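You operate a simulated robot arm through the tools that you are given. There is no shell and no other tool.

The job below is to be done with a simulated two-armed robot. You get a single attempt, and the scene is never put back.

Task
Pick up the middle green master with one hand, pass it to the other hand and put it on the drive end of belt 1. Set down upright: middle green master.

The check looks at the end state, three seconds after you hand in, the way a careful person would. Anything else that was tipped, shoved, dropped, spilled or broken makes it a failure.

Robot
Two 7-joint arms with two-finger parallel grippers on one trunk, on a base that moves. Base frame: it is fixed to the floor where the robot stands at the start and does not move with it; the origin is under the middle of the robot, x ahead of it, y to its left, z up. Units: mm, degrees, N and s.
The left shoulder is at the start at [50, 168, 1132], the right one opposite. With the tool pointing down near the work surface each hand reaches from about 220 to 660 mm from the robot's upright axis, wherever it stands, measured 20 degrees to its own side. Places, roughly: drive end of belt 1 (32x21 cm) [2660, 240, 1000]. Payload 1.57 kg a hand.
The tool frame of a hand sits at the grasp point between the pads (the TCP): z along the fingers, y along the line on which they close. The tips reach 30 mm beyond it. Largest opening 80 mm; finger width 17, thickness 12; the body of the gripper, 40 by 82 mm, starts 80 mm behind the TCP.
Orientation is that of the tool frame in the base frame, as [roll, pitch, yaw] about the fixed x, y, z axes, in that order (R = Rz(yaw) Ry(pitch) Rx(roll)). With the fingers straight down and closing along the base's y, the tool's x points along the base's -x, its y along +y and its z along -z.

Tools
- The arms move only by the tool send_rows. It takes "left_series", "right_series" or both (then of equal length, played together; a hand with none holds still); each is a list of rows, each a list of 7 numbers: the shift along the tool's x, y, z in mm, then the turn, a rotation vector about the tool's x, y, z in degrees, then the gripper command, from -1 (fully open) to 1 (shut), values between in proportion. In form: [[tx, ty, tz, wx, wy, wz, jaw], ...]. A call has 1 to 20 rows; each row shifts and turns the commanded pose from where the row before left it, along the tool's axes as they then stand. Each row takes 0.2 s and may step no farther than 50 mm and 8.6 degrees from the row before; otherwise, or with a gripper value out of range, the whole call is refused. Where a pose cannot be reached the arm comes as near as it can. A force on the tool above 40 N (or 10 N above the force at the start of the call, whichever is more), or a blocked arm, ends the call early, and 0.2 s more pass. The fingers move at their own pace (about 45 mm/s each) and stop on an object; they squeeze with about 30 N. The grip force told is the motor's: it shows also when the fingers shut on nothing. Time passes only in rows, and 0.2 s behind the last, so rows that do not move let the fingers close. It gives the time, the measured TCP pose, the force on the tool (base axes), the opening and the grip force at its end, in the units of the frame above (readings bear some noise), with the torque about the TCP (base axes, N m) and any sound that the robot's microphone picked up.
- Cameras (640 x 400 px; columns grow to the right, rows downward): "scene" is now at [121.2, -8.6, 1350.1]; the picture's right is [-0.14, -0.99, 0.00], its down [-0.49, 0.07, -0.87] and it looks along [0.86, -0.12, -0.50] (base axes); focal length 287 px, centre (320, 200). "left" rides on the left gripper at [72, 7, -122] in its tool frame; the picture's right is [-0.09, 1.00, 0.00], its down [-0.84, -0.08, -0.54] and it looks along [-0.54, -0.05, 0.84] (tool axes); focal length 238 px, centre (320, 200). "right" rides on the right gripper at [72, -7, -122] in its tool frame; the picture's right is [0.09, 1.00, 0.00], its down [-0.84, 0.08, -0.54] and it looks along [-0.54, 0.05, 0.84] (tool axes); focal length 238 px, centre (320, 200). There is no depth. A picture from a camera that has moved, and an enlarged one, comes with that camera's place and axes in the base frame and with its lens. The place of the scene camera against the robot may be out by one fixed shift of up to 12 mm in any direction.
- capture(camera): a new picture of that camera. It takes no simulated time.
- lift_body(by): slides the trunk up (or, below 0, down) by that many mm; the arms and the scene camera ride with it, the base frame stays. It gives what a move gives, with no picture.
- base_move(legs): drives the robot by 1 to 6 legs, each [ahead, left, turn to the left] in mm, mm and degrees, along the robot's own axes; the way and the turn of a leg run together, so that a leg with both is an arc; at most 1500 mm and 180 degrees a leg. The arms and the cameras ride along, it lands a little off, and it stops where it bumps. It gives what a move gives.
- head_to(pan, tilt): turns the head with the scene camera to pan (to the left, within 80 degrees either way) and tilt (down, from -29 to 69), counted from straight ahead of the robot. It gives what a move gives.
- close_up(camera, box): a new picture of the part [left, top, right, bottom] of that camera's present view, enlarged. It takes no simulated time.
- job_done(): hands the job in; it is judged then, once.

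Nothing tells you exact positions but the pictures and the camera data. Unless the task says otherwise, let go and move clear before handing in.

The tools are called after "Emit:" as name(argument=value, ...) on one line, values as JSON. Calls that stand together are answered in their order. send_rows: Moves the arms, as the interface text tells. Its arguments: {"type":"object","properties":{"left_series":{"type":"array","items":{"type":"array","items":{"type":"number"}}},"right_series":{"type":"array","items":{"type":"array","items":{"type":"number"}}}},"required":[]} The other tools are called the same way: lift_body (by) moves the trunk up or down; base_move (legs) drives the base; head_to (pan, tilt) turns the head that bears the scene camera; capture (camera) takes a picture; close_up (camera, box) takes an enlarged picture of a part of a camera's view; job_done () hands the job in.

At the start:

```text
t: 0.0
left_eef_pos: [436.5, 186.0, 1179.4]
left_tcp_rot: [-179.9, -0.1, -180.0]
left_ft_force: [-0.2, -0.7, 0.5]
left_moment: [-0.04, 0.03, 0.01]
left_grip_width: 79.9
left_grip_force: 0.1
right_eef_pos: [450.8, -234.9, 1140.2]
right_tcp_rot: [-180.0, 0.0, 180.0]
right_ft_force: [0.1, -0.7, 0.0]
right_moment: [0.04, 0.01, 0.0]
right_grip_width: 79.9
right_grip_force: 0.0
trunk travel left (down, up): [-300.0, 143.0]
robot x, y, heading: [-0.5, -0.8, 0.1]
head pan, tilt (commanded): [-8.0, 29.8]
```

scene: 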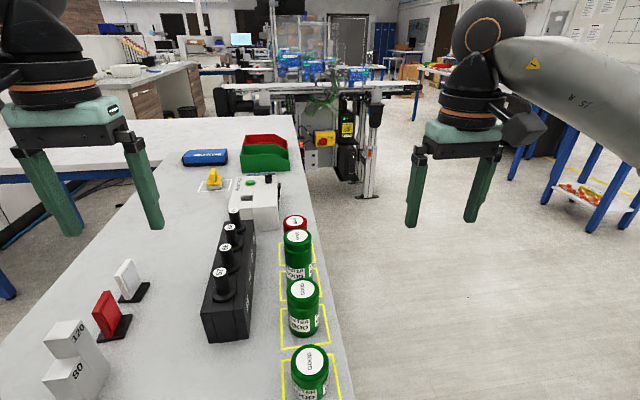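
right: 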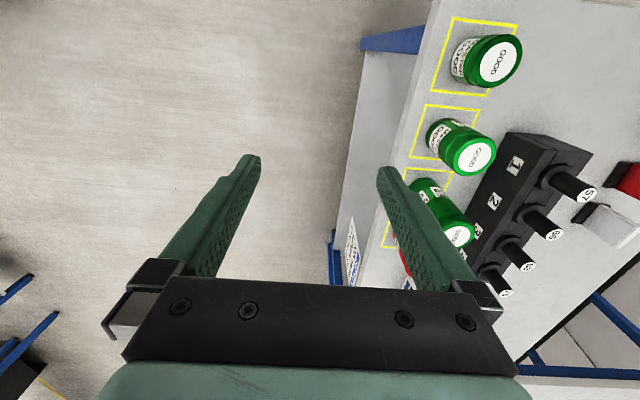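
left: 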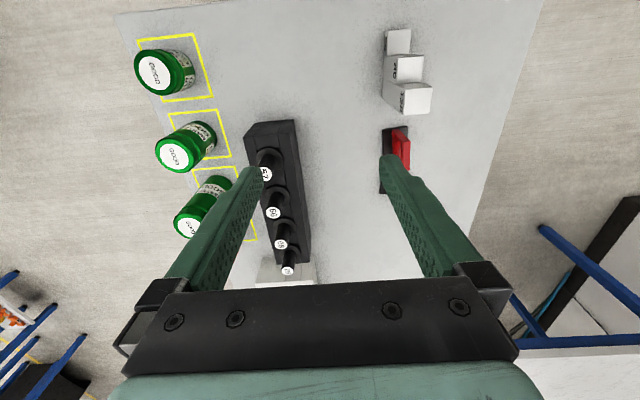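

I see three green masters in a row along the right edge of the bench, with a red one behind them. I take the middle green one to be at about scene pixel (303, 307), and I'll look closer before moving.

Emit:
close_up(camera="scene", box=[180, 200, 380, 400])

Emit:
close_up(camera="right", box=[340, 0, 640, 300])

Emit:
close_up(camera="scene", box=[200, 30, 440, 190])

```text
2.00 times, centred on (280, 300) of scene
camera zoom: at [121.2, -8.6, 1350.1], right [-0.14, -0.99, 0.0], down [-0.49, 0.07, -0.87], along [0.86, -0.12, -0.5], focal length 573 px, centre (400, 0)
```

zoom: 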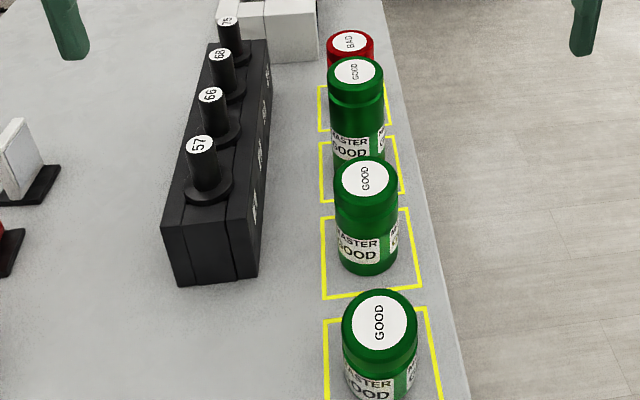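

```text
1.33 times, centred on (490, 150) of right
camera zoom: at [377.9, -242.7, 1263.5], right [-0.09, 1.0, 0.0], down [0.84, 0.08, 0.54], along [0.54, 0.05, -0.84], focal length 318 px, centre (93, 267)
```

zoom: 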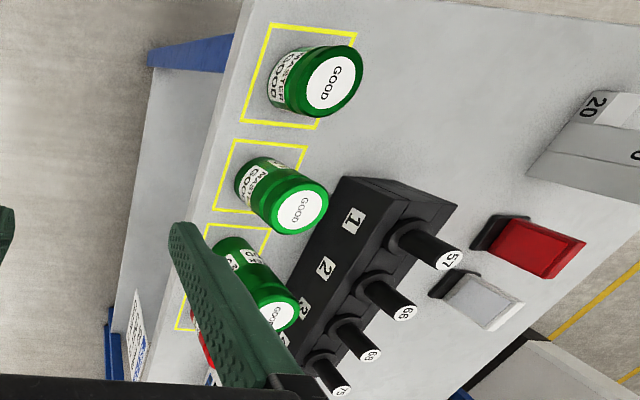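

```text
2.50 times, centred on (320, 110) of scene
camera zoom: at [121.2, -8.6, 1350.1], right [-0.14, -0.99, 0.0], down [-0.49, 0.07, -0.87], along [0.86, -0.12, -0.5], focal length 717 px, centre (320, 425)
```

zoom: 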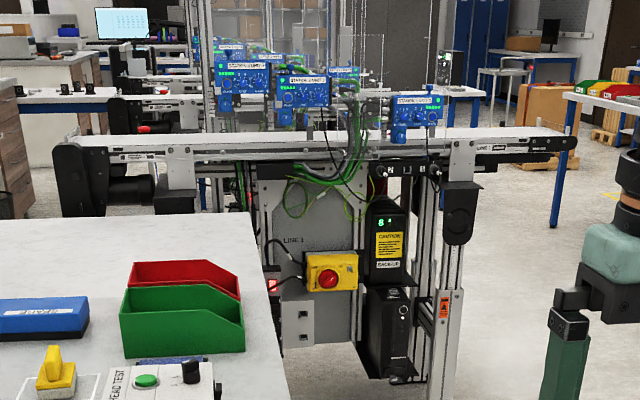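

I put the middle green lid at about [482, -31, 972], with the bench top near z 873. The drive end of belt 1 is the left end of the conveyor beyond the bench. I'll survey the surroundings first to plan the route and find a place to stand.

Emit:
head_to(pan=0, tilt=10)

Emit:
capture(camera="scene")

Emit:
head_to(pan=-60, tilt=35)

Emit:
capture(camera="scene")

Emit:
head_to(pan=55, tilt=35)

Emit:
capture(camera="scene")

Emit:
head_to(pan=0, tilt=65)

Emit:
capture(camera="scene")

```text
t: 0.8
left_eef_pos: [437.2, 186.3, 1179.2]
left_tcp_rot: [-180.0, 0.0, -179.9]
left_ft_force: [-0.3, -0.2, 0.6]
left_moment: [0.01, -0.01, 0.03]
left_grip_width: 79.7
left_grip_force: 0.2
right_eef_pos: [449.6, -234.8, 1139.7]
right_tcp_rot: [-180.0, 0.0, 180.0]
right_ft_force: [0.3, 0.9, 0.0]
right_moment: [0.01, 0.02, -0.01]
right_grip_width: 80.2
right_grip_force: 0.1
trunk travel left (down, up): [-300.0, 143.0]
robot x, y, heading: [4.7, -0.5, -0.2]
head pan, tilt (commanded): [0.0, 10.0]
```

```text
taken
camera scene: at [124.6, 4.0, 1382.0], right [0.0, -1.0, 0.0], down [-0.17, 0.0, -0.98], along [0.98, 0.0, -0.17], focal length 287 px, centre (320, 200)
```

scene: 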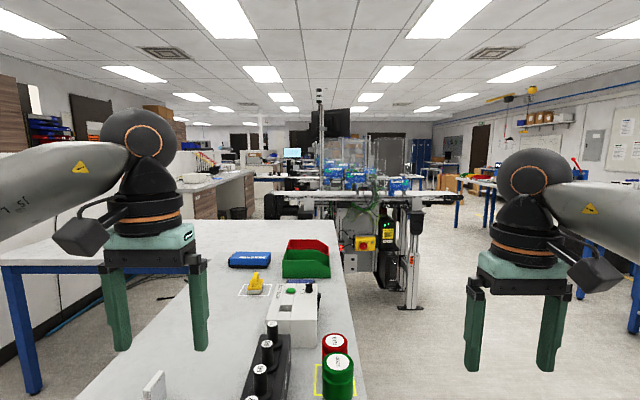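

```text
t: 2.1
left_eef_pos: [435.7, 185.7, 1179.3]
left_tcp_rot: [-180.0, 0.0, -179.8]
left_ft_force: [0.0, -0.2, -0.5]
left_moment: [0.01, 0.01, -0.01]
left_grip_width: 79.9
left_grip_force: 0.1
right_eef_pos: [448.8, -235.0, 1140.6]
right_tcp_rot: [180.0, 0.0, 179.9]
right_ft_force: [0.2, -0.7, 0.8]
right_moment: [-0.01, 0.03, 0.0]
right_grip_width: 79.9
right_grip_force: 0.0
trunk travel left (down, up): [-300.0, 143.0]
robot x, y, heading: [2.3, 4.4, 0.2]
head pan, tilt (commanded): [-60.0, 35.0]
```

```text
taken
camera scene: at [75.7, -72.2, 1342.0], right [-0.87, -0.5, 0.0], down [-0.29, 0.5, -0.82], along [0.41, -0.71, -0.57], focal length 287 px, centre (320, 200)
```

scene: 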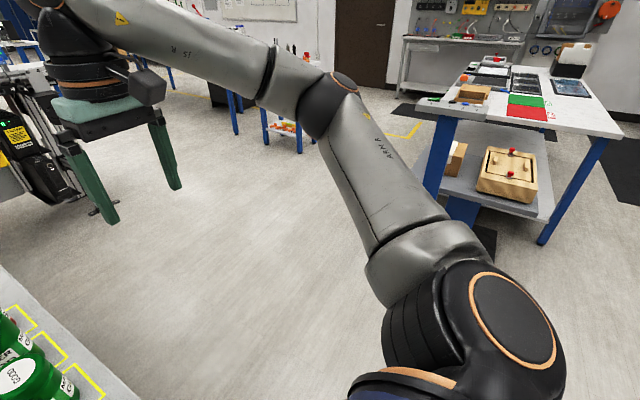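

```text
t: 4.1
left_eef_pos: [436.2, 184.9, 1180.2]
left_tcp_rot: [179.9, -0.1, -179.9]
left_ft_force: [-0.4, -0.1, -0.1]
left_moment: [0.0, 0.01, 0.01]
left_grip_width: 79.9
left_grip_force: 0.0
right_eef_pos: [450.0, -235.6, 1140.6]
right_tcp_rot: [-180.0, 0.0, 180.0]
right_ft_force: [-0.6, -0.2, -0.2]
right_moment: [-0.03, 0.0, -0.02]
right_grip_width: 79.9
right_grip_force: 0.0
trunk travel left (down, up): [-300.0, 143.0]
robot x, y, heading: [0.4, -2.0, -0.1]
head pan, tilt (commanded): [55.0, 35.0]
```

```text
taken
camera scene: at [82.1, 76.1, 1342.0], right [0.82, -0.57, 0.0], down [-0.33, -0.47, -0.82], along [0.47, 0.67, -0.57], focal length 287 px, centre (320, 200)
```

scene: 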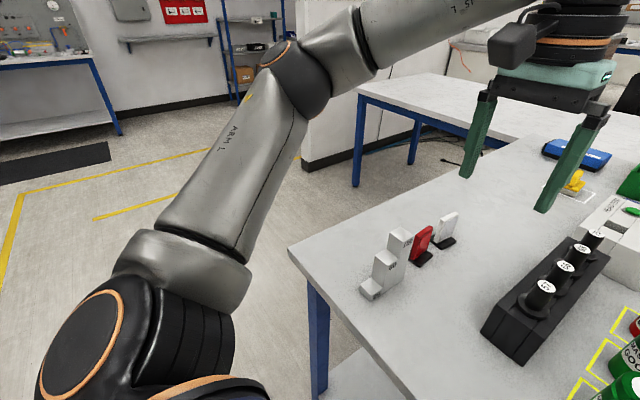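

```text
t: 5.3
left_eef_pos: [436.0, 186.1, 1179.7]
left_tcp_rot: [179.9, 0.0, -179.9]
left_ft_force: [0.3, -0.2, 0.5]
left_moment: [0.01, -0.03, 0.0]
left_grip_width: 80.0
left_grip_force: 0.1
right_eef_pos: [450.2, -234.7, 1140.6]
right_tcp_rot: [180.0, 0.0, -180.0]
right_ft_force: [0.2, -0.6, -0.7]
right_moment: [-0.03, 0.0, 0.01]
right_grip_width: 80.0
right_grip_force: 0.0
trunk travel left (down, up): [-300.0, 143.0]
robot x, y, heading: [0.8, -4.9, -0.3]
head pan, tilt (commanded): [0.0, 65.0]
```

```text
taken
camera scene: at [92.3, 4.0, 1302.1], right [0.0, -1.0, 0.0], down [-0.91, 0.0, -0.42], along [0.42, 0.0, -0.91], focal length 287 px, centre (320, 200)
```

scene: 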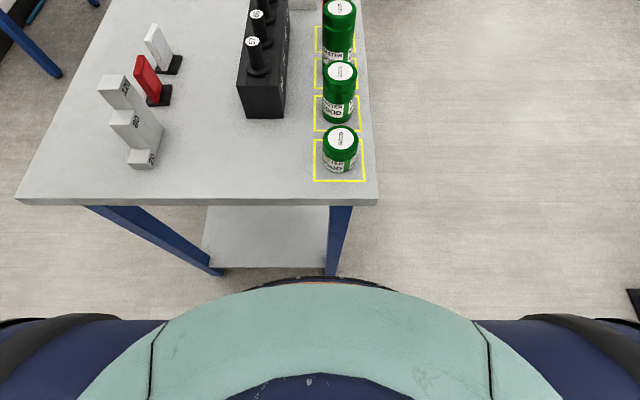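

The bench runs roughly x 285 to 2118 and y -91 to 502, so I'll have to drive round its right side to reach the belt. I'll look at the belt more closely before starting the pick.

Emit:
head_to(pan=0, tilt=15)

Emit:
close_up(camera="scene", box=[230, 110, 390, 210])

Emit:
close_up(camera="scene", box=[320, 130, 480, 230])

```text
t: 6.5
left_eef_pos: [435.0, 186.5, 1179.4]
left_tcp_rot: [180.0, 0.0, -179.9]
left_ft_force: [0.6, 0.0, -0.1]
left_moment: [0.0, 0.0, 0.03]
left_grip_width: 79.9
left_grip_force: 0.0
right_eef_pos: [450.4, -235.3, 1140.4]
right_tcp_rot: [-180.0, 0.1, -180.0]
right_ft_force: [-0.2, 0.1, -0.5]
right_moment: [0.02, -0.02, -0.01]
right_grip_width: 80.2
right_grip_force: 0.1
trunk travel left (down, up): [-300.0, 143.0]
robot x, y, heading: [-0.1, -1.1, -0.0]
head pan, tilt (commanded): [0.0, 15.0]
```

```text
4.00 times, centred on (310, 160) of scene
camera zoom: at [125.0, 4.0, 1373.9], right [0.0, -1.0, 0.0], down [-0.26, 0.0, -0.97], along [0.97, 0.0, -0.26], focal length 1147 px, centre (360, 360)
```

zoom: 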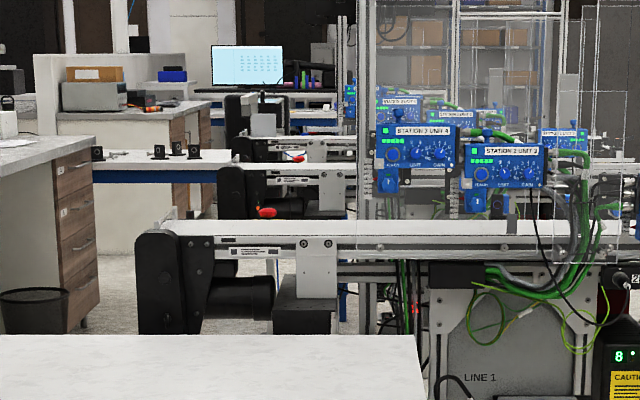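

```text
4.00 times, centred on (400, 180) of scene
camera zoom: at [125.0, 4.0, 1373.9], right [0.0, -1.0, 0.0], down [-0.26, 0.0, -0.97], along [0.97, 0.0, -0.26], focal length 1147 px, centre (0, 280)
```

zoom: 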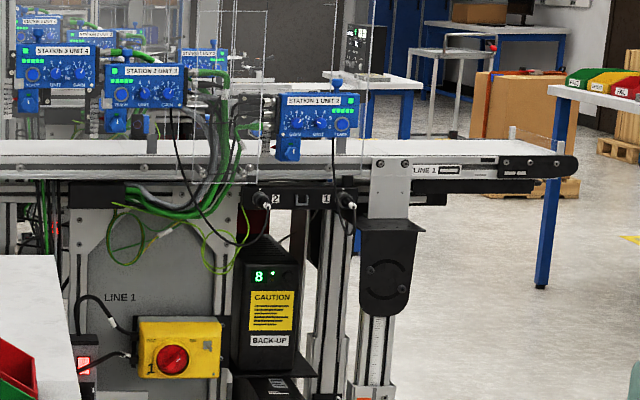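

The drive end is the left 32 cm of the white belt, clear of the machine frame, which starts near y 0. Next I'll zoom both wrist cameras on the middle jar to triangulate it.

Emit:
close_up(camera="right", box=[390, 80, 518, 160])

Emit:
close_up(camera="left", box=[130, 90, 258, 170])

Emit:
close_up(camera="right", box=[390, 120, 518, 200])

Emit:
close_up(camera="left", box=[130, 120, 258, 200])

```text
5.00 times, centred on (454, 120) of right
camera zoom: at [377.9, -242.8, 1263.5], right [-0.09, 1.0, 0.0], down [0.84, 0.08, 0.54], along [0.54, 0.05, -0.84], focal length 1192 px, centre (-350, 600)
```

zoom: 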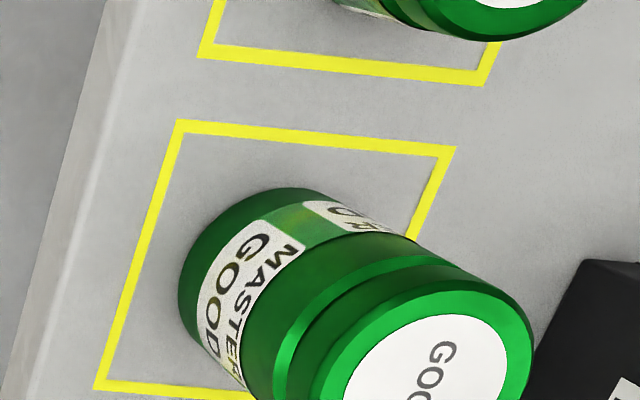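

```text
5.00 times, centred on (194, 130) of left
camera zoom: at [363.8, 193.1, 1302.1], right [0.09, 1.0, 0.0], down [0.84, -0.08, 0.54], along [0.54, -0.05, -0.84], focal length 1192 px, centre (950, 550)
```

zoom: 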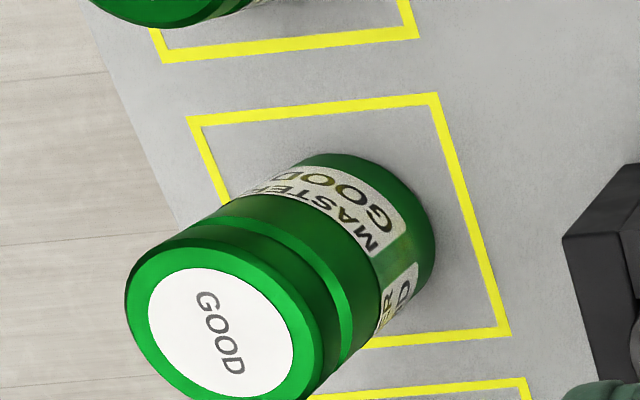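

```text
5.00 times, centred on (454, 160) of right
camera zoom: at [377.9, -242.8, 1263.5], right [-0.09, 1.0, 0.0], down [0.84, 0.08, 0.54], along [0.54, 0.05, -0.84], focal length 1192 px, centre (-350, 400)
```

zoom: 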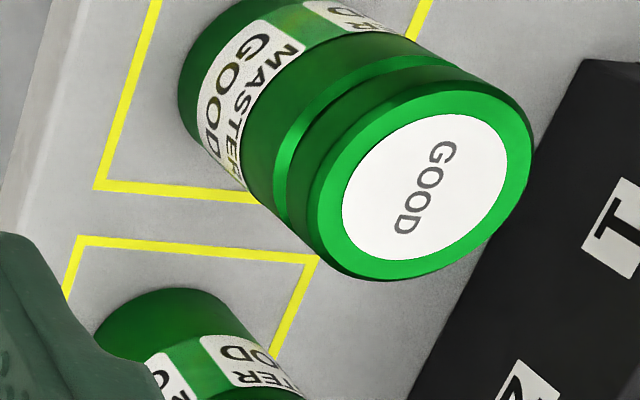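

```text
5.00 times, centred on (194, 160) of left
camera zoom: at [363.8, 193.1, 1302.1], right [0.09, 1.0, 0.0], down [0.84, -0.08, 0.54], along [0.54, -0.05, -0.84], focal length 1192 px, centre (950, 400)
```

zoom: 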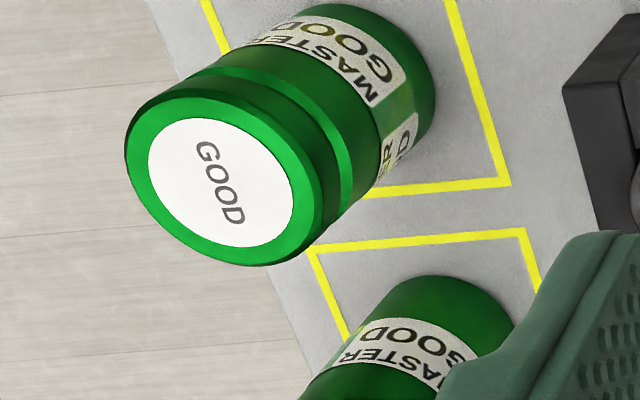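

The two wrist cameras agree: lid centre [479.5, -32, 973.7], bench top z 878.7, so the jar is about 95 mm tall. The right hand will grip it low from the right side, pointing +y, and the left hand will later take it from above. I'll turn the right hand in free air first.

Emit:
send_rows(right_series=[[0, 0, 0, 0, 0, 8.1818, -1], [0, 0, 0, 0, 0, 8.1818, -1], [0, 0, 0, 0, 0, 8.1818, -1], [0, 0, 0, 0, 0, 8.1818, -1], [0, 0, 0, 0, 0, 8.1818, -1], [0, 0, 0, 0, 0, 8.1818, -1], [0, 0, 0, 0, 0, 8.1818, -1], [0, 0, 0, 0, 0, 8.1818, -1], [0, 0, 0, 0, 0, 8.1818, -1], [0, 0, 0, 0, 0, 8.1818, -1], [0, 0, 0, 0, 0, 8.1818, -1]])

Emit:
capture(camera="scene")

```text
t: 8.9
left_eef_pos: [435.4, 185.6, 1179.6]
left_tcp_rot: [-179.9, 0.0, -179.9]
left_ft_force: [-0.9, -0.2, 0.8]
left_moment: [0.0, 0.0, 0.0]
left_grip_width: 79.8
left_grip_force: 0.1
right_eef_pos: [449.8, -235.0, 1139.6]
right_tcp_rot: [-180.0, -0.1, 89.8]
right_ft_force: [0.9, -0.2, 0.6]
right_moment: [0.02, -0.01, -0.02]
right_grip_width: 79.8
right_grip_force: 0.0
trunk travel left (down, up): [-300.0, 143.0]
robot x, y, heading: [0.2, 1.5, 0.3]
head pan, tilt (commanded): [0.0, 15.0]
```

```text
taken
camera scene: at [125.0, 4.0, 1374.0], right [0.0, -1.0, 0.0], down [-0.26, 0.0, -0.97], along [0.97, 0.0, -0.26], focal length 287 px, centre (320, 200)
```

scene: 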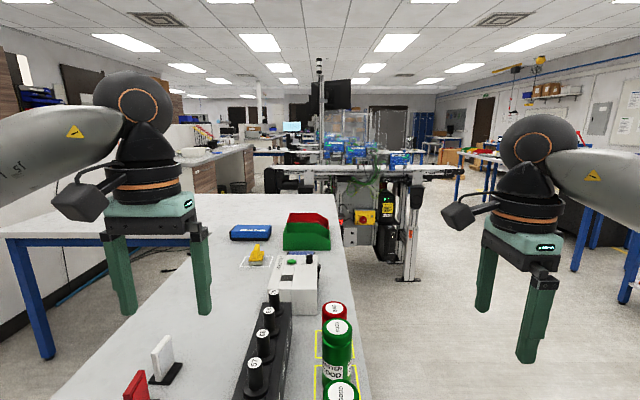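

The yaw went as planned, with the camera box now on the +y side. Next I'll swing the fingers up to point left with a 15° downward tilt.

Emit:
send_rows(right_series=[[0, 0, 0, 0, 8.3333, 0, -1], [0, 0, 0, 0, 8.3333, 0, -1], [0, 0, 0, 0, 8.3333, 0, -1], [0, 0, 0, 0, 8.3333, 0, -1], [0, 0, 0, 0, 8.3333, 0, -1], [0, 0, 0, 0, 8.3333, 0, -1], [0, 0, 0, 0, 8.3333, 0, -1], [0, 0, 0, 0, 8.3333, 0, -1], [0, 0, 0, 0, 8.3333, 0, -1], [0, 0, 0, 0, 0, 0, -1]])

Emit:
capture(camera="scene")

Emit:
capture(camera="right")

```text
t: 11.1
left_eef_pos: [435.5, 185.2, 1179.7]
left_tcp_rot: [-180.0, 0.0, -179.9]
left_ft_force: [0.3, -0.1, -0.1]
left_moment: [-0.03, -0.06, 0.02]
left_grip_width: 79.9
left_grip_force: 0.0
right_eef_pos: [450.2, -234.3, 1139.8]
right_tcp_rot: [179.7, -75.1, 90.1]
right_ft_force: [0.1, 0.2, 0.2]
right_moment: [0.0, -0.01, 0.0]
right_grip_width: 80.0
right_grip_force: 0.0
trunk travel left (down, up): [-300.0, 143.0]
robot x, y, heading: [1.3, -2.1, 0.2]
head pan, tilt (commanded): [0.0, 15.0]
```

```text
taken
camera scene: at [125.0, 4.1, 1374.0], right [0.0, -1.0, 0.0], down [-0.26, 0.0, -0.97], along [0.97, 0.0, -0.26], focal length 287 px, centre (320, 200)
```

scene: 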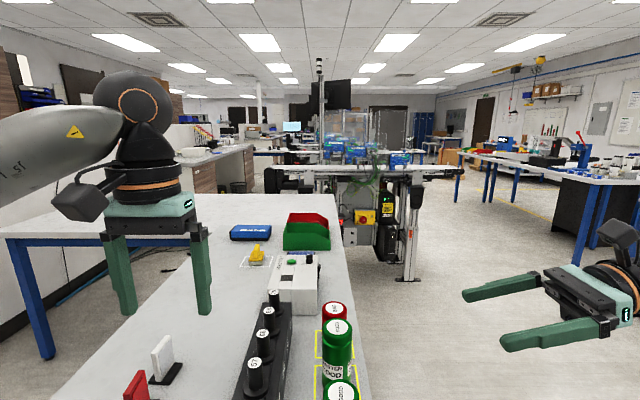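

```text
taken
camera right: at [443.2, -335.2, 1242.5], right [1.0, 0.02, 0.09], down [0.08, -0.74, -0.67], along [0.05, 0.67, -0.74], focal length 238 px, centre (320, 200)
```

right: 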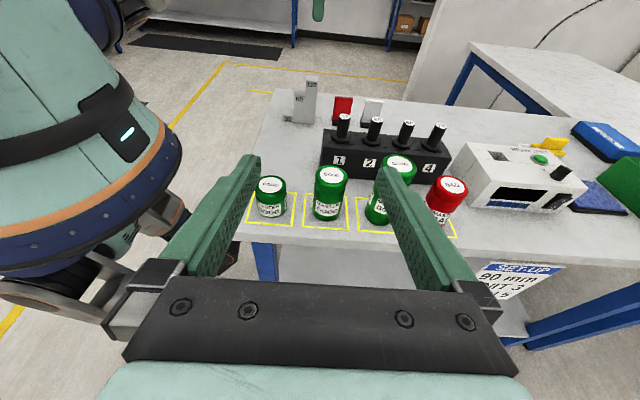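

The pose was reached exactly. I'll now move the right hand to a pre-grasp point 150 mm back from the jar, off the edge of the bench.

Emit:
send_rows(right_series=[[-32.6, 6, 20.5, 0, 0, 0, -1], [-32.6, 6, 20.5, 0, 0, 0, -1], [-32.6, 6, 20.5, 0, 0, 0, -1], [-32.6, 6, 20.5, 0, 0, 0, -1], [-32.6, 6, 20.5, 0, 0, 0, -1], [0, 0, 0, 0, 0, 0, -1], [0, 0, 0, 0, 0, 0, -1]])

Emit:
capture(camera="right")

Emit:
head_to(pan=-10, tilt=45)

Emit:
capture(camera="scene")

```text
t: 12.7
left_eef_pos: [435.8, 187.1, 1180.2]
left_tcp_rot: [179.9, 0.0, -179.9]
left_ft_force: [-1.0, 0.5, -0.1]
left_moment: [-0.01, 0.04, 0.05]
left_grip_width: 80.0
left_grip_force: 0.1
right_eef_pos: [480.9, -181.4, 955.8]
right_tcp_rot: [180.0, -75.0, 90.1]
right_ft_force: [-0.8, 0.0, 0.3]
right_moment: [0.02, 0.01, -0.01]
right_grip_width: 80.1
right_grip_force: 0.1
trunk travel left (down, up): [-300.0, 143.0]
robot x, y, heading: [-1.7, 1.3, 0.0]
head pan, tilt (commanded): [0.0, 15.0]
```

```text
taken
camera right: at [473.9, -280.4, 1057.7], right [1.0, 0.02, 0.09], down [0.08, -0.74, -0.67], along [0.05, 0.67, -0.74], focal length 238 px, centre (320, 200)
```

right: 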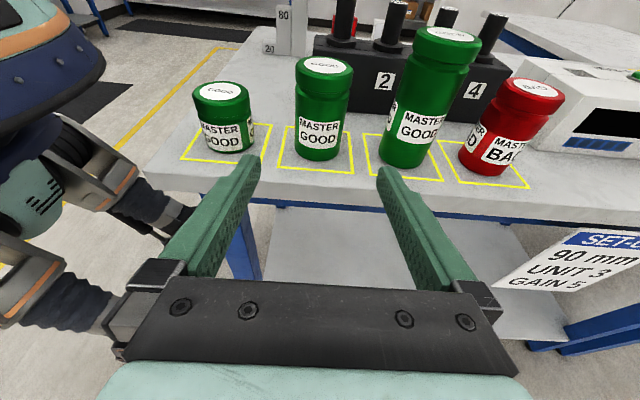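

```text
t: 13.6
left_eef_pos: [436.4, 185.3, 1180.4]
left_tcp_rot: [179.9, 0.1, -179.9]
left_ft_force: [0.5, -0.4, -0.2]
left_moment: [-0.01, -0.02, 0.03]
left_grip_width: 80.0
left_grip_force: 0.1
right_eef_pos: [480.5, -180.7, 956.4]
right_tcp_rot: [179.8, -74.9, 90.1]
right_ft_force: [-0.6, -0.5, -0.2]
right_moment: [0.0, -0.02, -0.02]
right_grip_width: 80.1
right_grip_force: 0.1
trunk travel left (down, up): [-300.0, 143.0]
robot x, y, heading: [0.7, 1.2, 0.0]
head pan, tilt (commanded): [-10.0, 45.0]
```

```text
taken
camera scene: at [111.7, -10.1, 1327.2], right [-0.17, -0.98, 0.0], down [-0.7, 0.12, -0.71], along [0.7, -0.12, -0.71], focal length 287 px, centre (320, 200)
```

scene: 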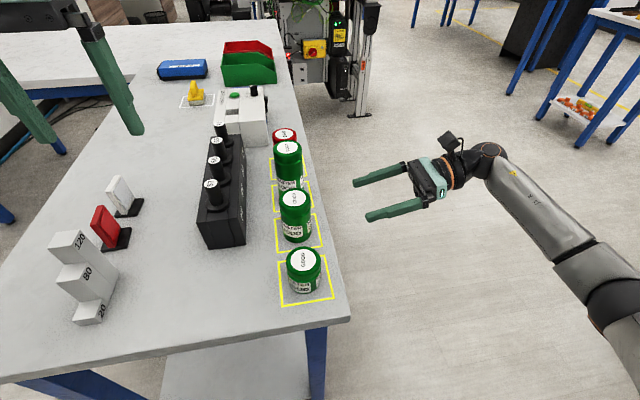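

The jars have different heights, and the middle green one is also the medium-height one, so there's no doubt about which to take. It's centred between the fingers, so I'll advance along the tool axis by about 154 mm with the jaws open.

Emit:
send_rows(right_series=[[0, 0, 22, 0, 0, 0, -1], [0, 0, 22, 0, 0, 0, -1], [0, 0, 22, 0, 0, 0, -1], [0, 0, 22, 0, 0, 0, -1], [0, 0, 22, 0, 0, 0, -1], [0, 0, 0, 0, 0, 0, -1]])

Emit:
capture(camera="right")

Emit:
capture(camera="scene")

```text
t: 15.0
left_eef_pos: [435.8, 185.3, 1179.7]
left_tcp_rot: [-180.0, 0.0, -179.9]
left_ft_force: [-0.1, -0.3, -0.5]
left_moment: [0.01, -0.01, -0.01]
left_grip_width: 80.1
left_grip_force: 0.0
right_eef_pos: [478.4, -70.9, 928.5]
right_tcp_rot: [179.9, -75.1, 90.0]
right_ft_force: [0.9, -0.4, -0.2]
right_moment: [0.0, 0.01, 0.0]
right_grip_width: 80.1
right_grip_force: 0.0
trunk travel left (down, up): [-300.0, 143.0]
robot x, y, heading: [1.3, 0.8, 0.0]
head pan, tilt (commanded): [-10.0, 45.0]
```

```text
taken
camera right: at [472.7, -171.7, 1029.8], right [1.0, 0.02, 0.09], down [0.08, -0.74, -0.67], along [0.05, 0.67, -0.74], focal length 238 px, centre (320, 200)
```

right: 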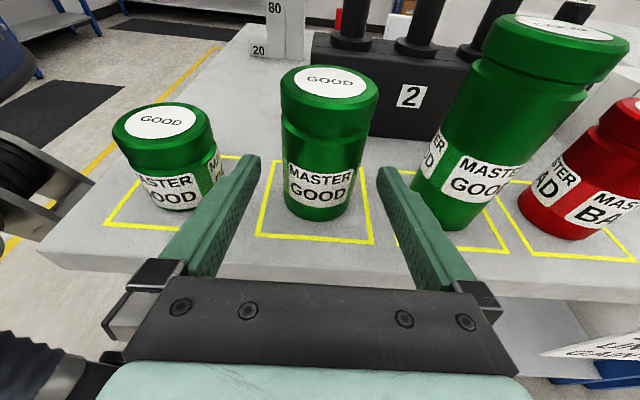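

```text
taken
camera scene: at [111.7, -10.2, 1327.2], right [-0.17, -0.98, 0.0], down [-0.7, 0.12, -0.71], along [0.7, -0.12, -0.71], focal length 287 px, centre (320, 200)
```

scene: 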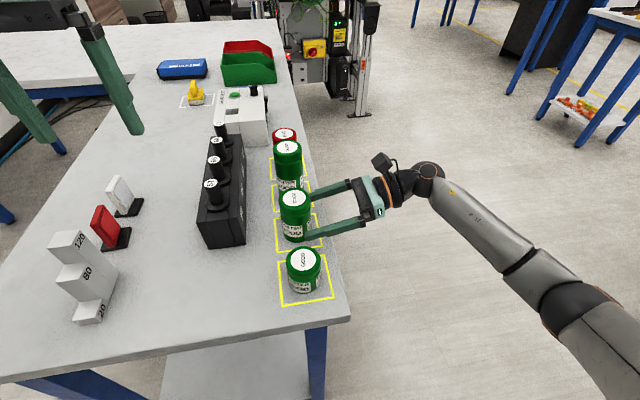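

The jar is centred between the open fingers and both neighbours are clear. I'll advance the last 40 mm and close gently.

Emit:
send_rows(right_series=[[0, 0, 13.5, 0, 0, 0, -1], [0, 0, 13.5, 0, 0, 0, -1], [0, 0, 13, 0, 0, 0, -1], [0, 0, 0, 0, 0, 0, -1]])

Emit:
capture(camera="right")

```text
t: 16.0
left_eef_pos: [435.9, 185.6, 1179.4]
left_tcp_rot: [-180.0, 0.0, -179.9]
left_ft_force: [-0.4, -0.9, 0.1]
left_moment: [-0.01, 0.03, -0.02]
left_grip_width: 80.0
left_grip_force: 0.0
right_eef_pos: [478.1, -33.1, 917.4]
right_tcp_rot: [179.8, -75.0, 90.1]
right_ft_force: [1.4, 0.5, -0.4]
right_moment: [0.04, -0.01, 0.0]
right_grip_width: 80.4
right_grip_force: 0.1
trunk travel left (down, up): [-300.0, 143.0]
robot x, y, heading: [-0.2, -3.5, 0.1]
head pan, tilt (commanded): [-10.0, 45.0]
```

```text
taken
camera right: at [472.4, -133.5, 1020.0], right [1.0, 0.02, 0.09], down [0.08, -0.74, -0.67], along [0.05, 0.67, -0.74], focal length 238 px, centre (320, 200)
```

right: 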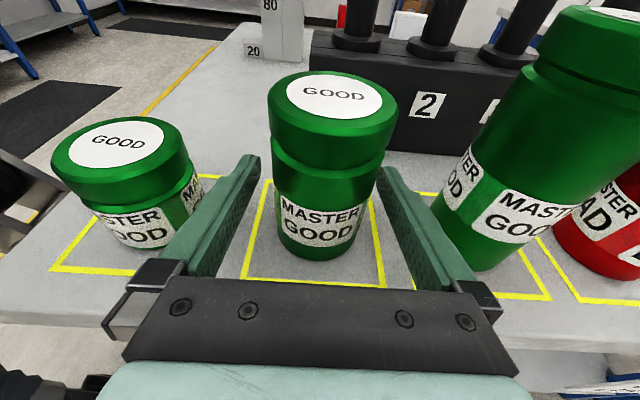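

The jar's axis now sits at the TCP. Closing the right gripper.

Emit:
send_rows(right_series=[[0, 0, 0, 0, 0, 0, 0], [0, 0, 0, 0, 0, 0, 0.5], [0, 0, 0, 0, 0, 0, 1], [0, 0, 0, 0, 0, 0, 1], [0, 0, 0, 0, 0, 0, 1]])

Emit:
capture(camera="right")

```text
t: 17.2
left_eef_pos: [436.3, 186.5, 1179.6]
left_tcp_rot: [-180.0, 0.0, -179.9]
left_ft_force: [0.0, -0.6, -0.1]
left_moment: [-0.01, 0.01, -0.04]
left_grip_width: 79.9
left_grip_force: 0.1
right_eef_pos: [480.0, -32.8, 919.2]
right_tcp_rot: [-180.0, -74.9, 90.0]
right_ft_force: [1.9, 0.7, 1.1]
right_moment: [0.04, 0.06, -0.05]
right_grip_width: 55.2
right_grip_force: 30.2
trunk travel left (down, up): [-300.0, 143.0]
robot x, y, heading: [2.2, 4.1, -0.2]
head pan, tilt (commanded): [-10.0, 45.0]
```

```text
taken
camera right: at [472.5, -133.7, 1020.2], right [1.0, 0.02, 0.09], down [0.08, -0.74, -0.67], along [0.05, 0.67, -0.74], focal length 238 px, centre (320, 200)
```

right: 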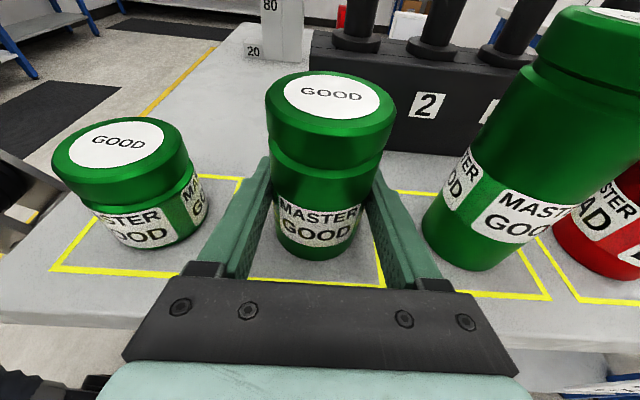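

I have the jar, with an opening of 55.2 mm and 30 N of grip. I'll lift it straight up, slowly at first.

Emit:
send_rows(right_series=[[9.66, 0, -2.59, 0, 0, 0, 1], [9.66, 0, -2.59, 0, 0, 0, 1], [9.66, 0, -2.59, 0, 0, 0, 1], [0, 0, 0, 0, 0, 0, 1]])

Emit:
capture(camera="right")

Emit:
capture(camera="scene")

```text
t: 18.2
left_eef_pos: [436.5, 185.4, 1180.1]
left_tcp_rot: [179.9, 0.0, -180.0]
left_ft_force: [0.4, 0.1, 0.5]
left_moment: [-0.02, 0.01, 0.01]
left_grip_width: 80.3
left_grip_force: 0.0
right_eef_pos: [479.6, -34.6, 948.3]
right_tcp_rot: [-179.9, -75.0, 89.9]
right_ft_force: [0.0, 1.2, -2.8]
right_moment: [-0.03, 0.01, -0.01]
right_grip_width: 55.1
right_grip_force: 30.0
trunk travel left (down, up): [-300.0, 143.0]
robot x, y, heading: [1.3, -1.3, 0.4]
head pan, tilt (commanded): [-10.0, 45.0]
```

```text
taken
camera right: at [473.2, -133.6, 1050.9], right [1.0, 0.02, 0.09], down [0.08, -0.74, -0.67], along [0.05, 0.67, -0.74], focal length 238 px, centre (320, 200)
```

right: 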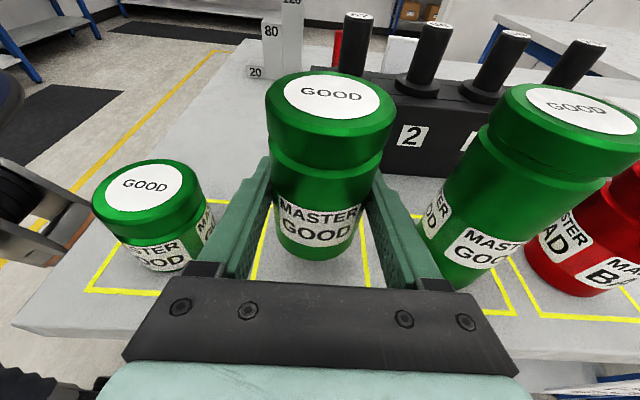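

```text
taken
camera scene: at [112.0, -10.1, 1327.1], right [-0.17, -0.98, 0.0], down [-0.7, 0.12, -0.71], along [0.7, -0.12, -0.71], focal length 287 px, centre (320, 200)
```

scene: 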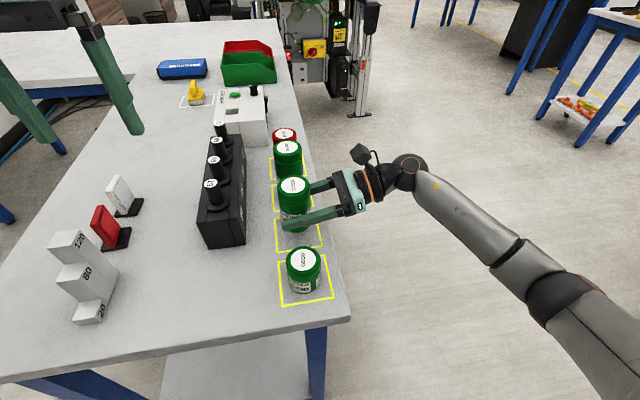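

The jar is off the bench, weighs roughly 0.28 kg and hasn't slipped. I'll raise it to a handover height of about z 1058 and bring it towards the centre line.

Emit:
send_rows(right_series=[[21.25, 0, -5.7, 0, 0, 0, 1], [21.25, 0, -5.7, 0, 0, 0, 1], [21.25, 0, -5.7, 0, 0, 0, 1], [21.25, 0, -5.7, 0, 0, 0, 1], [21.25, 0, -5.7, 0, 0, 0, 1], [4.15, -5, 15.45, 0, 0, 0, 1], [4.15, -5, 15.45, 0, 0, 0, 1], [0, 0, 0, 0, 0, 0, 1], [0, 0, 0, 0, 0, 0, 1]])

Emit:
head_to(pan=0, tilt=35)

Emit:
capture(camera="scene")

Emit:
capture(camera="left")

Emit:
capture(camera="right")

```text
t: 20.2
left_eef_pos: [435.8, 185.1, 1179.1]
left_tcp_rot: [179.9, 0.0, -179.9]
left_ft_force: [0.5, -0.9, -0.7]
left_moment: [0.03, -0.03, -0.02]
left_grip_width: 80.0
left_grip_force: 0.0
right_eef_pos: [471.3, -1.7, 1057.5]
right_tcp_rot: [179.9, -75.0, 89.9]
right_ft_force: [-0.1, -1.2, -3.3]
right_moment: [-0.01, 0.01, 0.0]
right_grip_width: 55.0
right_grip_force: 30.0
trunk travel left (down, up): [-300.0, 143.0]
robot x, y, heading: [-2.6, -1.3, -0.1]
head pan, tilt (commanded): [-10.0, 45.0]
```

```text
t: 21.0
left_eef_pos: [437.4, 186.0, 1179.5]
left_tcp_rot: [180.0, 0.0, -179.9]
left_ft_force: [1.0, -0.8, -0.1]
left_moment: [0.0, 0.01, 0.03]
left_grip_width: 80.1
left_grip_force: 0.0
right_eef_pos: [471.5, -1.2, 1056.5]
right_tcp_rot: [-180.0, -75.1, 90.1]
right_ft_force: [0.6, -0.2, -3.2]
right_moment: [0.01, 0.01, 0.0]
right_grip_width: 55.3
right_grip_force: 30.0
trunk travel left (down, up): [-300.0, 143.0]
robot x, y, heading: [2.6, -0.5, -0.1]
head pan, tilt (commanded): [0.0, 35.0]
```

```text
taken
camera scene: at [119.9, 4.0, 1341.9], right [0.0, -1.0, 0.0], down [-0.57, 0.0, -0.82], along [0.82, 0.0, -0.57], focal length 287 px, centre (320, 200)
```

scene: 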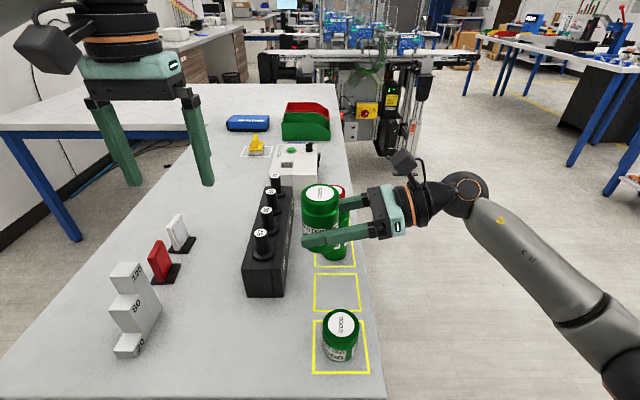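

```text
taken
camera left: at [364.1, 193.1, 1302.0], right [0.09, 1.0, 0.0], down [0.84, -0.08, 0.54], along [0.54, -0.05, -0.84], focal length 238 px, centre (320, 200)
```

left: 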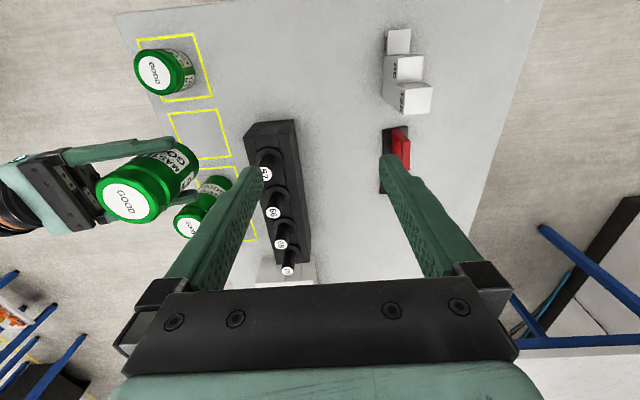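

```text
taken
camera right: at [464.3, -101.9, 1159.4], right [1.0, 0.02, 0.09], down [0.08, -0.74, -0.67], along [0.05, 0.67, -0.74], focal length 238 px, centre (320, 200)
```

right: 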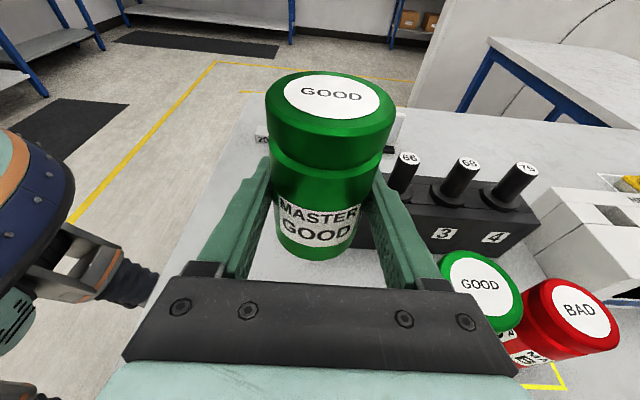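

The jar is upright in the right hand at about (471, -1), with its lid near z 1114. I'll bring the left hand over it at its present height, where the fingertips pass about 35 mm above the lid.

Emit:
send_rows(left_series=[[-6.9, -37.4, 0, 0, 0, 0, -0.9], [-6.9, -37.4, 0, 0, 0, 0, -0.9], [-6.9, -37.4, 0, 0, 0, 0, -0.9], [-6.9, -37.4, 0, 0, 0, 0, -0.9], [-6.9, -37.4, 0, 0, 0, 0, -0.9], [0, 0, 0, 0, 0, 0, -0.9], [0, 0, 0, 0, 0, 0, -0.9]])

Emit:
capture(camera="scene")

Emit:
capture(camera="left")

Emit:
capture(camera="right")

```text
t: 22.6
left_eef_pos: [471.1, -1.3, 1177.7]
left_tcp_rot: [-180.0, -0.1, -179.9]
left_ft_force: [-0.1, -0.9, -0.5]
left_moment: [0.0, 0.0, -0.01]
left_grip_width: 76.0
left_grip_force: 0.0
right_eef_pos: [470.0, -1.8, 1057.6]
right_tcp_rot: [-180.0, -75.0, 89.9]
right_ft_force: [1.2, 0.7, -3.8]
right_moment: [0.01, 0.01, 0.0]
right_grip_width: 55.0
right_grip_force: 30.4
trunk travel left (down, up): [-300.0, 143.0]
robot x, y, heading: [1.0, -2.4, 0.1]
head pan, tilt (commanded): [0.0, 35.0]
```

```text
taken
camera scene: at [119.9, 3.9, 1341.9], right [0.0, -1.0, 0.0], down [-0.57, 0.0, -0.82], along [0.82, 0.0, -0.57], focal length 287 px, centre (320, 200)
```

scene: 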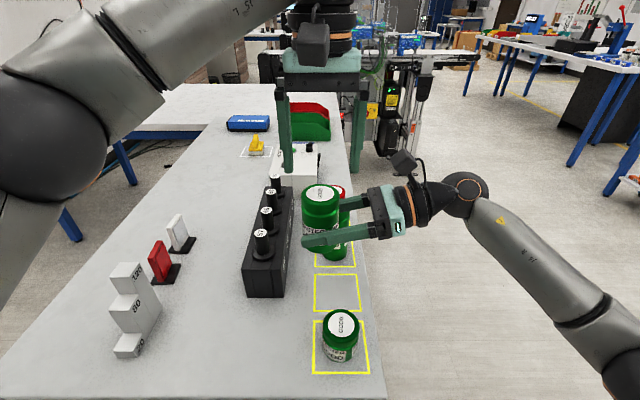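

```text
taken
camera left: at [398.2, 5.4, 1301.3], right [0.09, 1.0, 0.0], down [0.84, -0.08, 0.54], along [0.54, -0.05, -0.84], focal length 238 px, centre (320, 200)
```

left: 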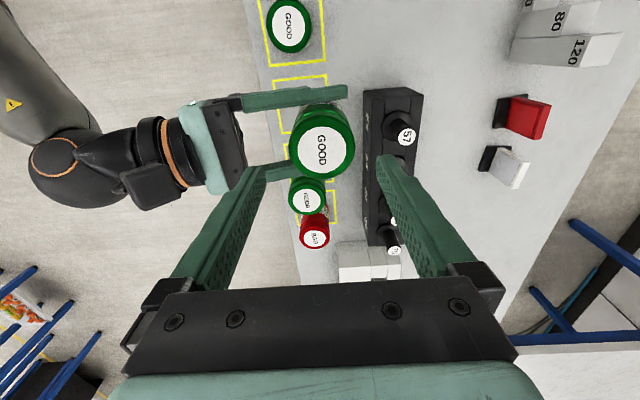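

```text
taken
camera right: at [464.2, -102.1, 1159.4], right [1.0, 0.02, 0.09], down [0.08, -0.74, -0.67], along [0.05, 0.67, -0.74], focal length 238 px, centre (320, 200)
```

right: 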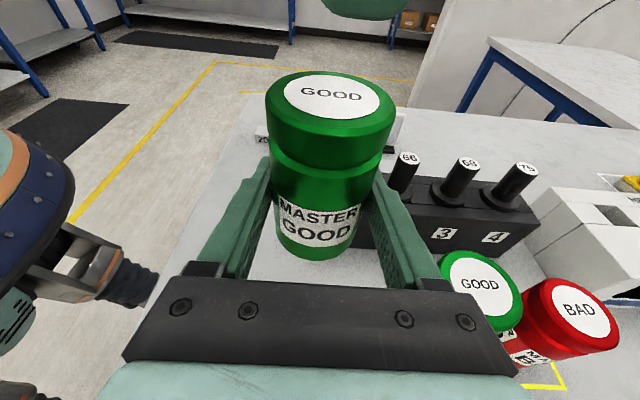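

The left hand is over the jar. I'll check the centring in close-up before going down.

Emit:
close_up(camera="left", box=[256, 90, 384, 170])

Emit:
close_up(camera="scene", box=[250, 40, 410, 280])

```text
5.00 times, centred on (320, 130) of left
camera zoom: at [398.2, 5.4, 1301.3], right [0.09, 1.0, 0.0], down [0.84, -0.08, 0.54], along [0.54, -0.05, -0.84], focal length 1192 px, centre (320, 550)
```

zoom: 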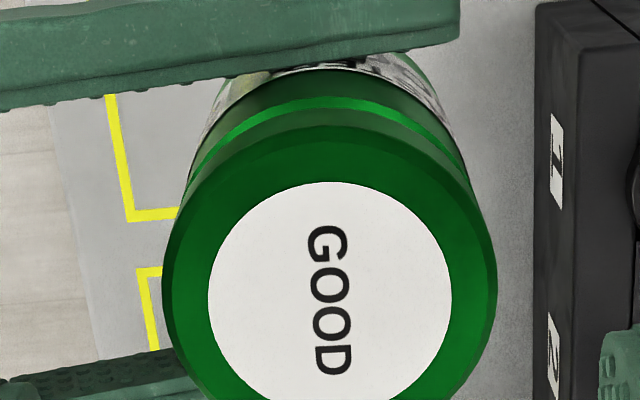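

```text
1.67 times, centred on (330, 160) of scene
camera zoom: at [119.9, 3.9, 1341.9], right [0.0, -1.0, 0.0], down [-0.57, 0.0, -0.82], along [0.82, 0.0, -0.57], focal length 478 px, centre (303, 267)
```

zoom: 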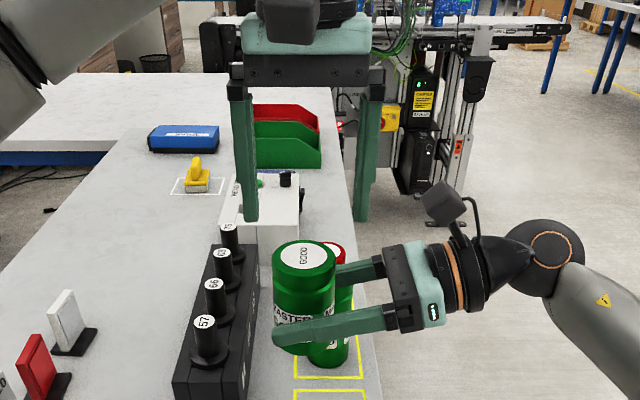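

The jar is about 2 mm to the +y side of the left hand's axis. I'll correct that and descend 84 mm, so the TCP ends about 20 mm below the lid.

Emit:
send_rows(left_series=[[1.5, 2.0, 0, 0, 0, 0, -0.9], [0, 0, 14, 0, 0, 0, -0.9], [0, 0, 14, 0, 0, 0, -0.9], [0, 0, 14, 0, 0, 0, -0.9], [0, 0, 0, 0, 0, 0, -0.9]])

Emit:
capture(camera="left")

Emit:
capture(camera="scene")

Emit:
capture(camera="right")

```text
t: 23.8
left_eef_pos: [469.7, 1.1, 1136.5]
left_tcp_rot: [-179.9, 0.0, -179.9]
left_ft_force: [0.4, -0.2, 0.9]
left_moment: [-0.02, 0.01, 0.0]
left_grip_width: 76.0
left_grip_force: 0.1
right_eef_pos: [471.1, -0.9, 1056.8]
right_tcp_rot: [-180.0, -75.1, 90.0]
right_ft_force: [-0.2, -0.1, -3.3]
right_moment: [0.05, 0.02, 0.03]
right_grip_width: 55.1
right_grip_force: 30.2
trunk travel left (down, up): [-300.0, 143.0]
robot x, y, heading: [-0.8, -0.1, 0.1]
head pan, tilt (commanded): [0.0, 35.0]
```

```text
taken
camera left: at [398.0, 8.6, 1259.8], right [0.09, 1.0, 0.0], down [0.84, -0.08, 0.54], along [0.54, -0.05, -0.84], focal length 238 px, centre (320, 200)
```

left: 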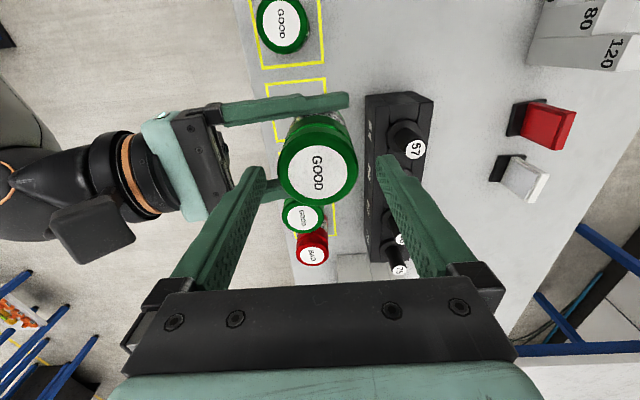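

```text
taken
camera scene: at [119.9, 4.0, 1341.9], right [0.0, -1.0, 0.0], down [-0.57, 0.0, -0.82], along [0.82, 0.0, -0.57], focal length 287 px, centre (320, 200)
```

scene: 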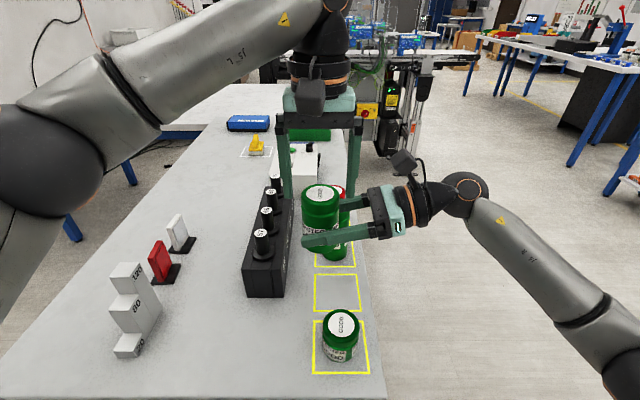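

```text
taken
camera right: at [464.2, -102.0, 1159.4], right [1.0, 0.02, 0.09], down [0.08, -0.74, -0.67], along [0.05, 0.67, -0.74], focal length 238 px, centre (320, 200)
```

right: 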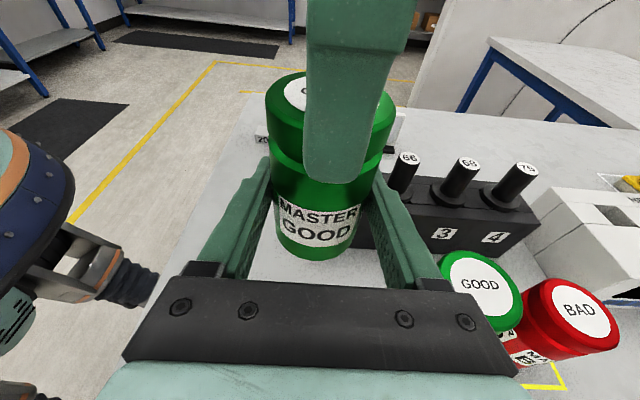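

It's well centred now. I'll continue down another 42 mm.

Emit:
send_rows(left_series=[[0, 0, 14, 0, 0, 0, -0.9], [0, 0, 14, 0, 0, 0, -0.9], [0, 0, 14, 0, 0, 0, -0.9], [0, 0, 0, 0, 0, 0, -0.9]])

Emit:
capture(camera="left")

Emit:
capture(camera="right")

Emit:
close_up(camera="scene", box=[250, 40, 410, 280])

```text
t: 24.8
left_eef_pos: [469.6, -0.8, 1095.2]
left_tcp_rot: [180.0, 0.0, -179.9]
left_ft_force: [-0.2, 0.3, 0.0]
left_moment: [-0.03, 0.0, -0.03]
left_grip_width: 75.8
left_grip_force: 0.2
right_eef_pos: [469.9, -0.9, 1056.4]
right_tcp_rot: [-180.0, -75.0, 90.0]
right_ft_force: [-0.4, 0.5, -2.5]
right_moment: [0.03, 0.01, 0.01]
right_grip_width: 55.1
right_grip_force: 30.2
trunk travel left (down, up): [-300.0, 143.0]
robot x, y, heading: [-1.0, -0.7, -0.0]
head pan, tilt (commanded): [0.0, 35.0]
```

```text
taken
camera left: at [397.3, 7.4, 1218.1], right [0.09, 1.0, 0.0], down [0.84, -0.08, 0.54], along [0.54, -0.05, -0.84], focal length 238 px, centre (320, 200)
```

left: 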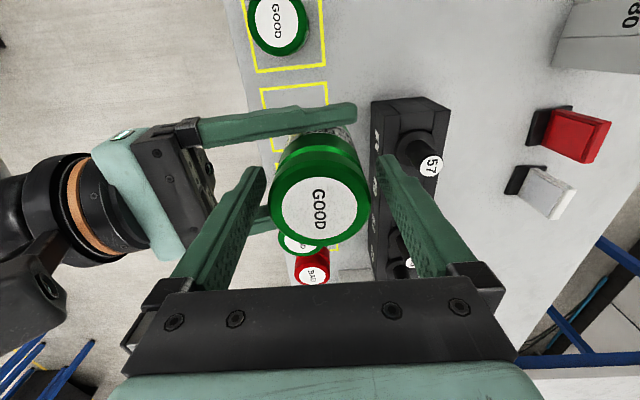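

```text
taken
camera right: at [464.2, -101.9, 1159.4], right [1.0, 0.02, 0.09], down [0.08, -0.74, -0.67], along [0.05, 0.67, -0.74], focal length 238 px, centre (320, 200)
```

right: 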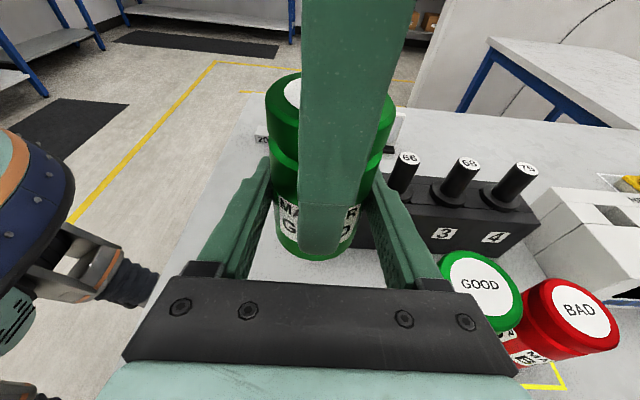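

```text
1.67 times, centred on (330, 160) of scene
camera zoom: at [119.9, 4.0, 1341.9], right [0.0, -1.0, 0.0], down [-0.57, 0.0, -0.82], along [0.82, 0.0, -0.57], focal length 478 px, centre (303, 267)
```

zoom: 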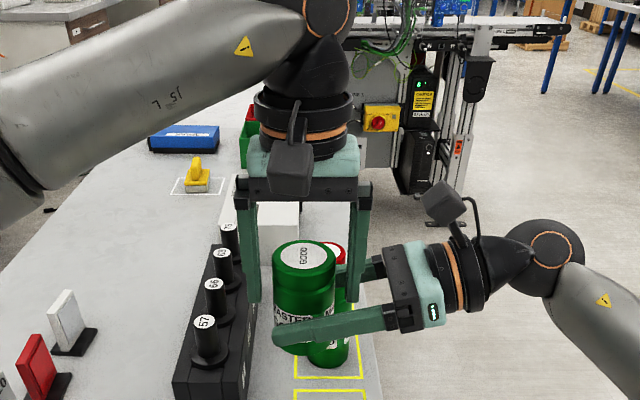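

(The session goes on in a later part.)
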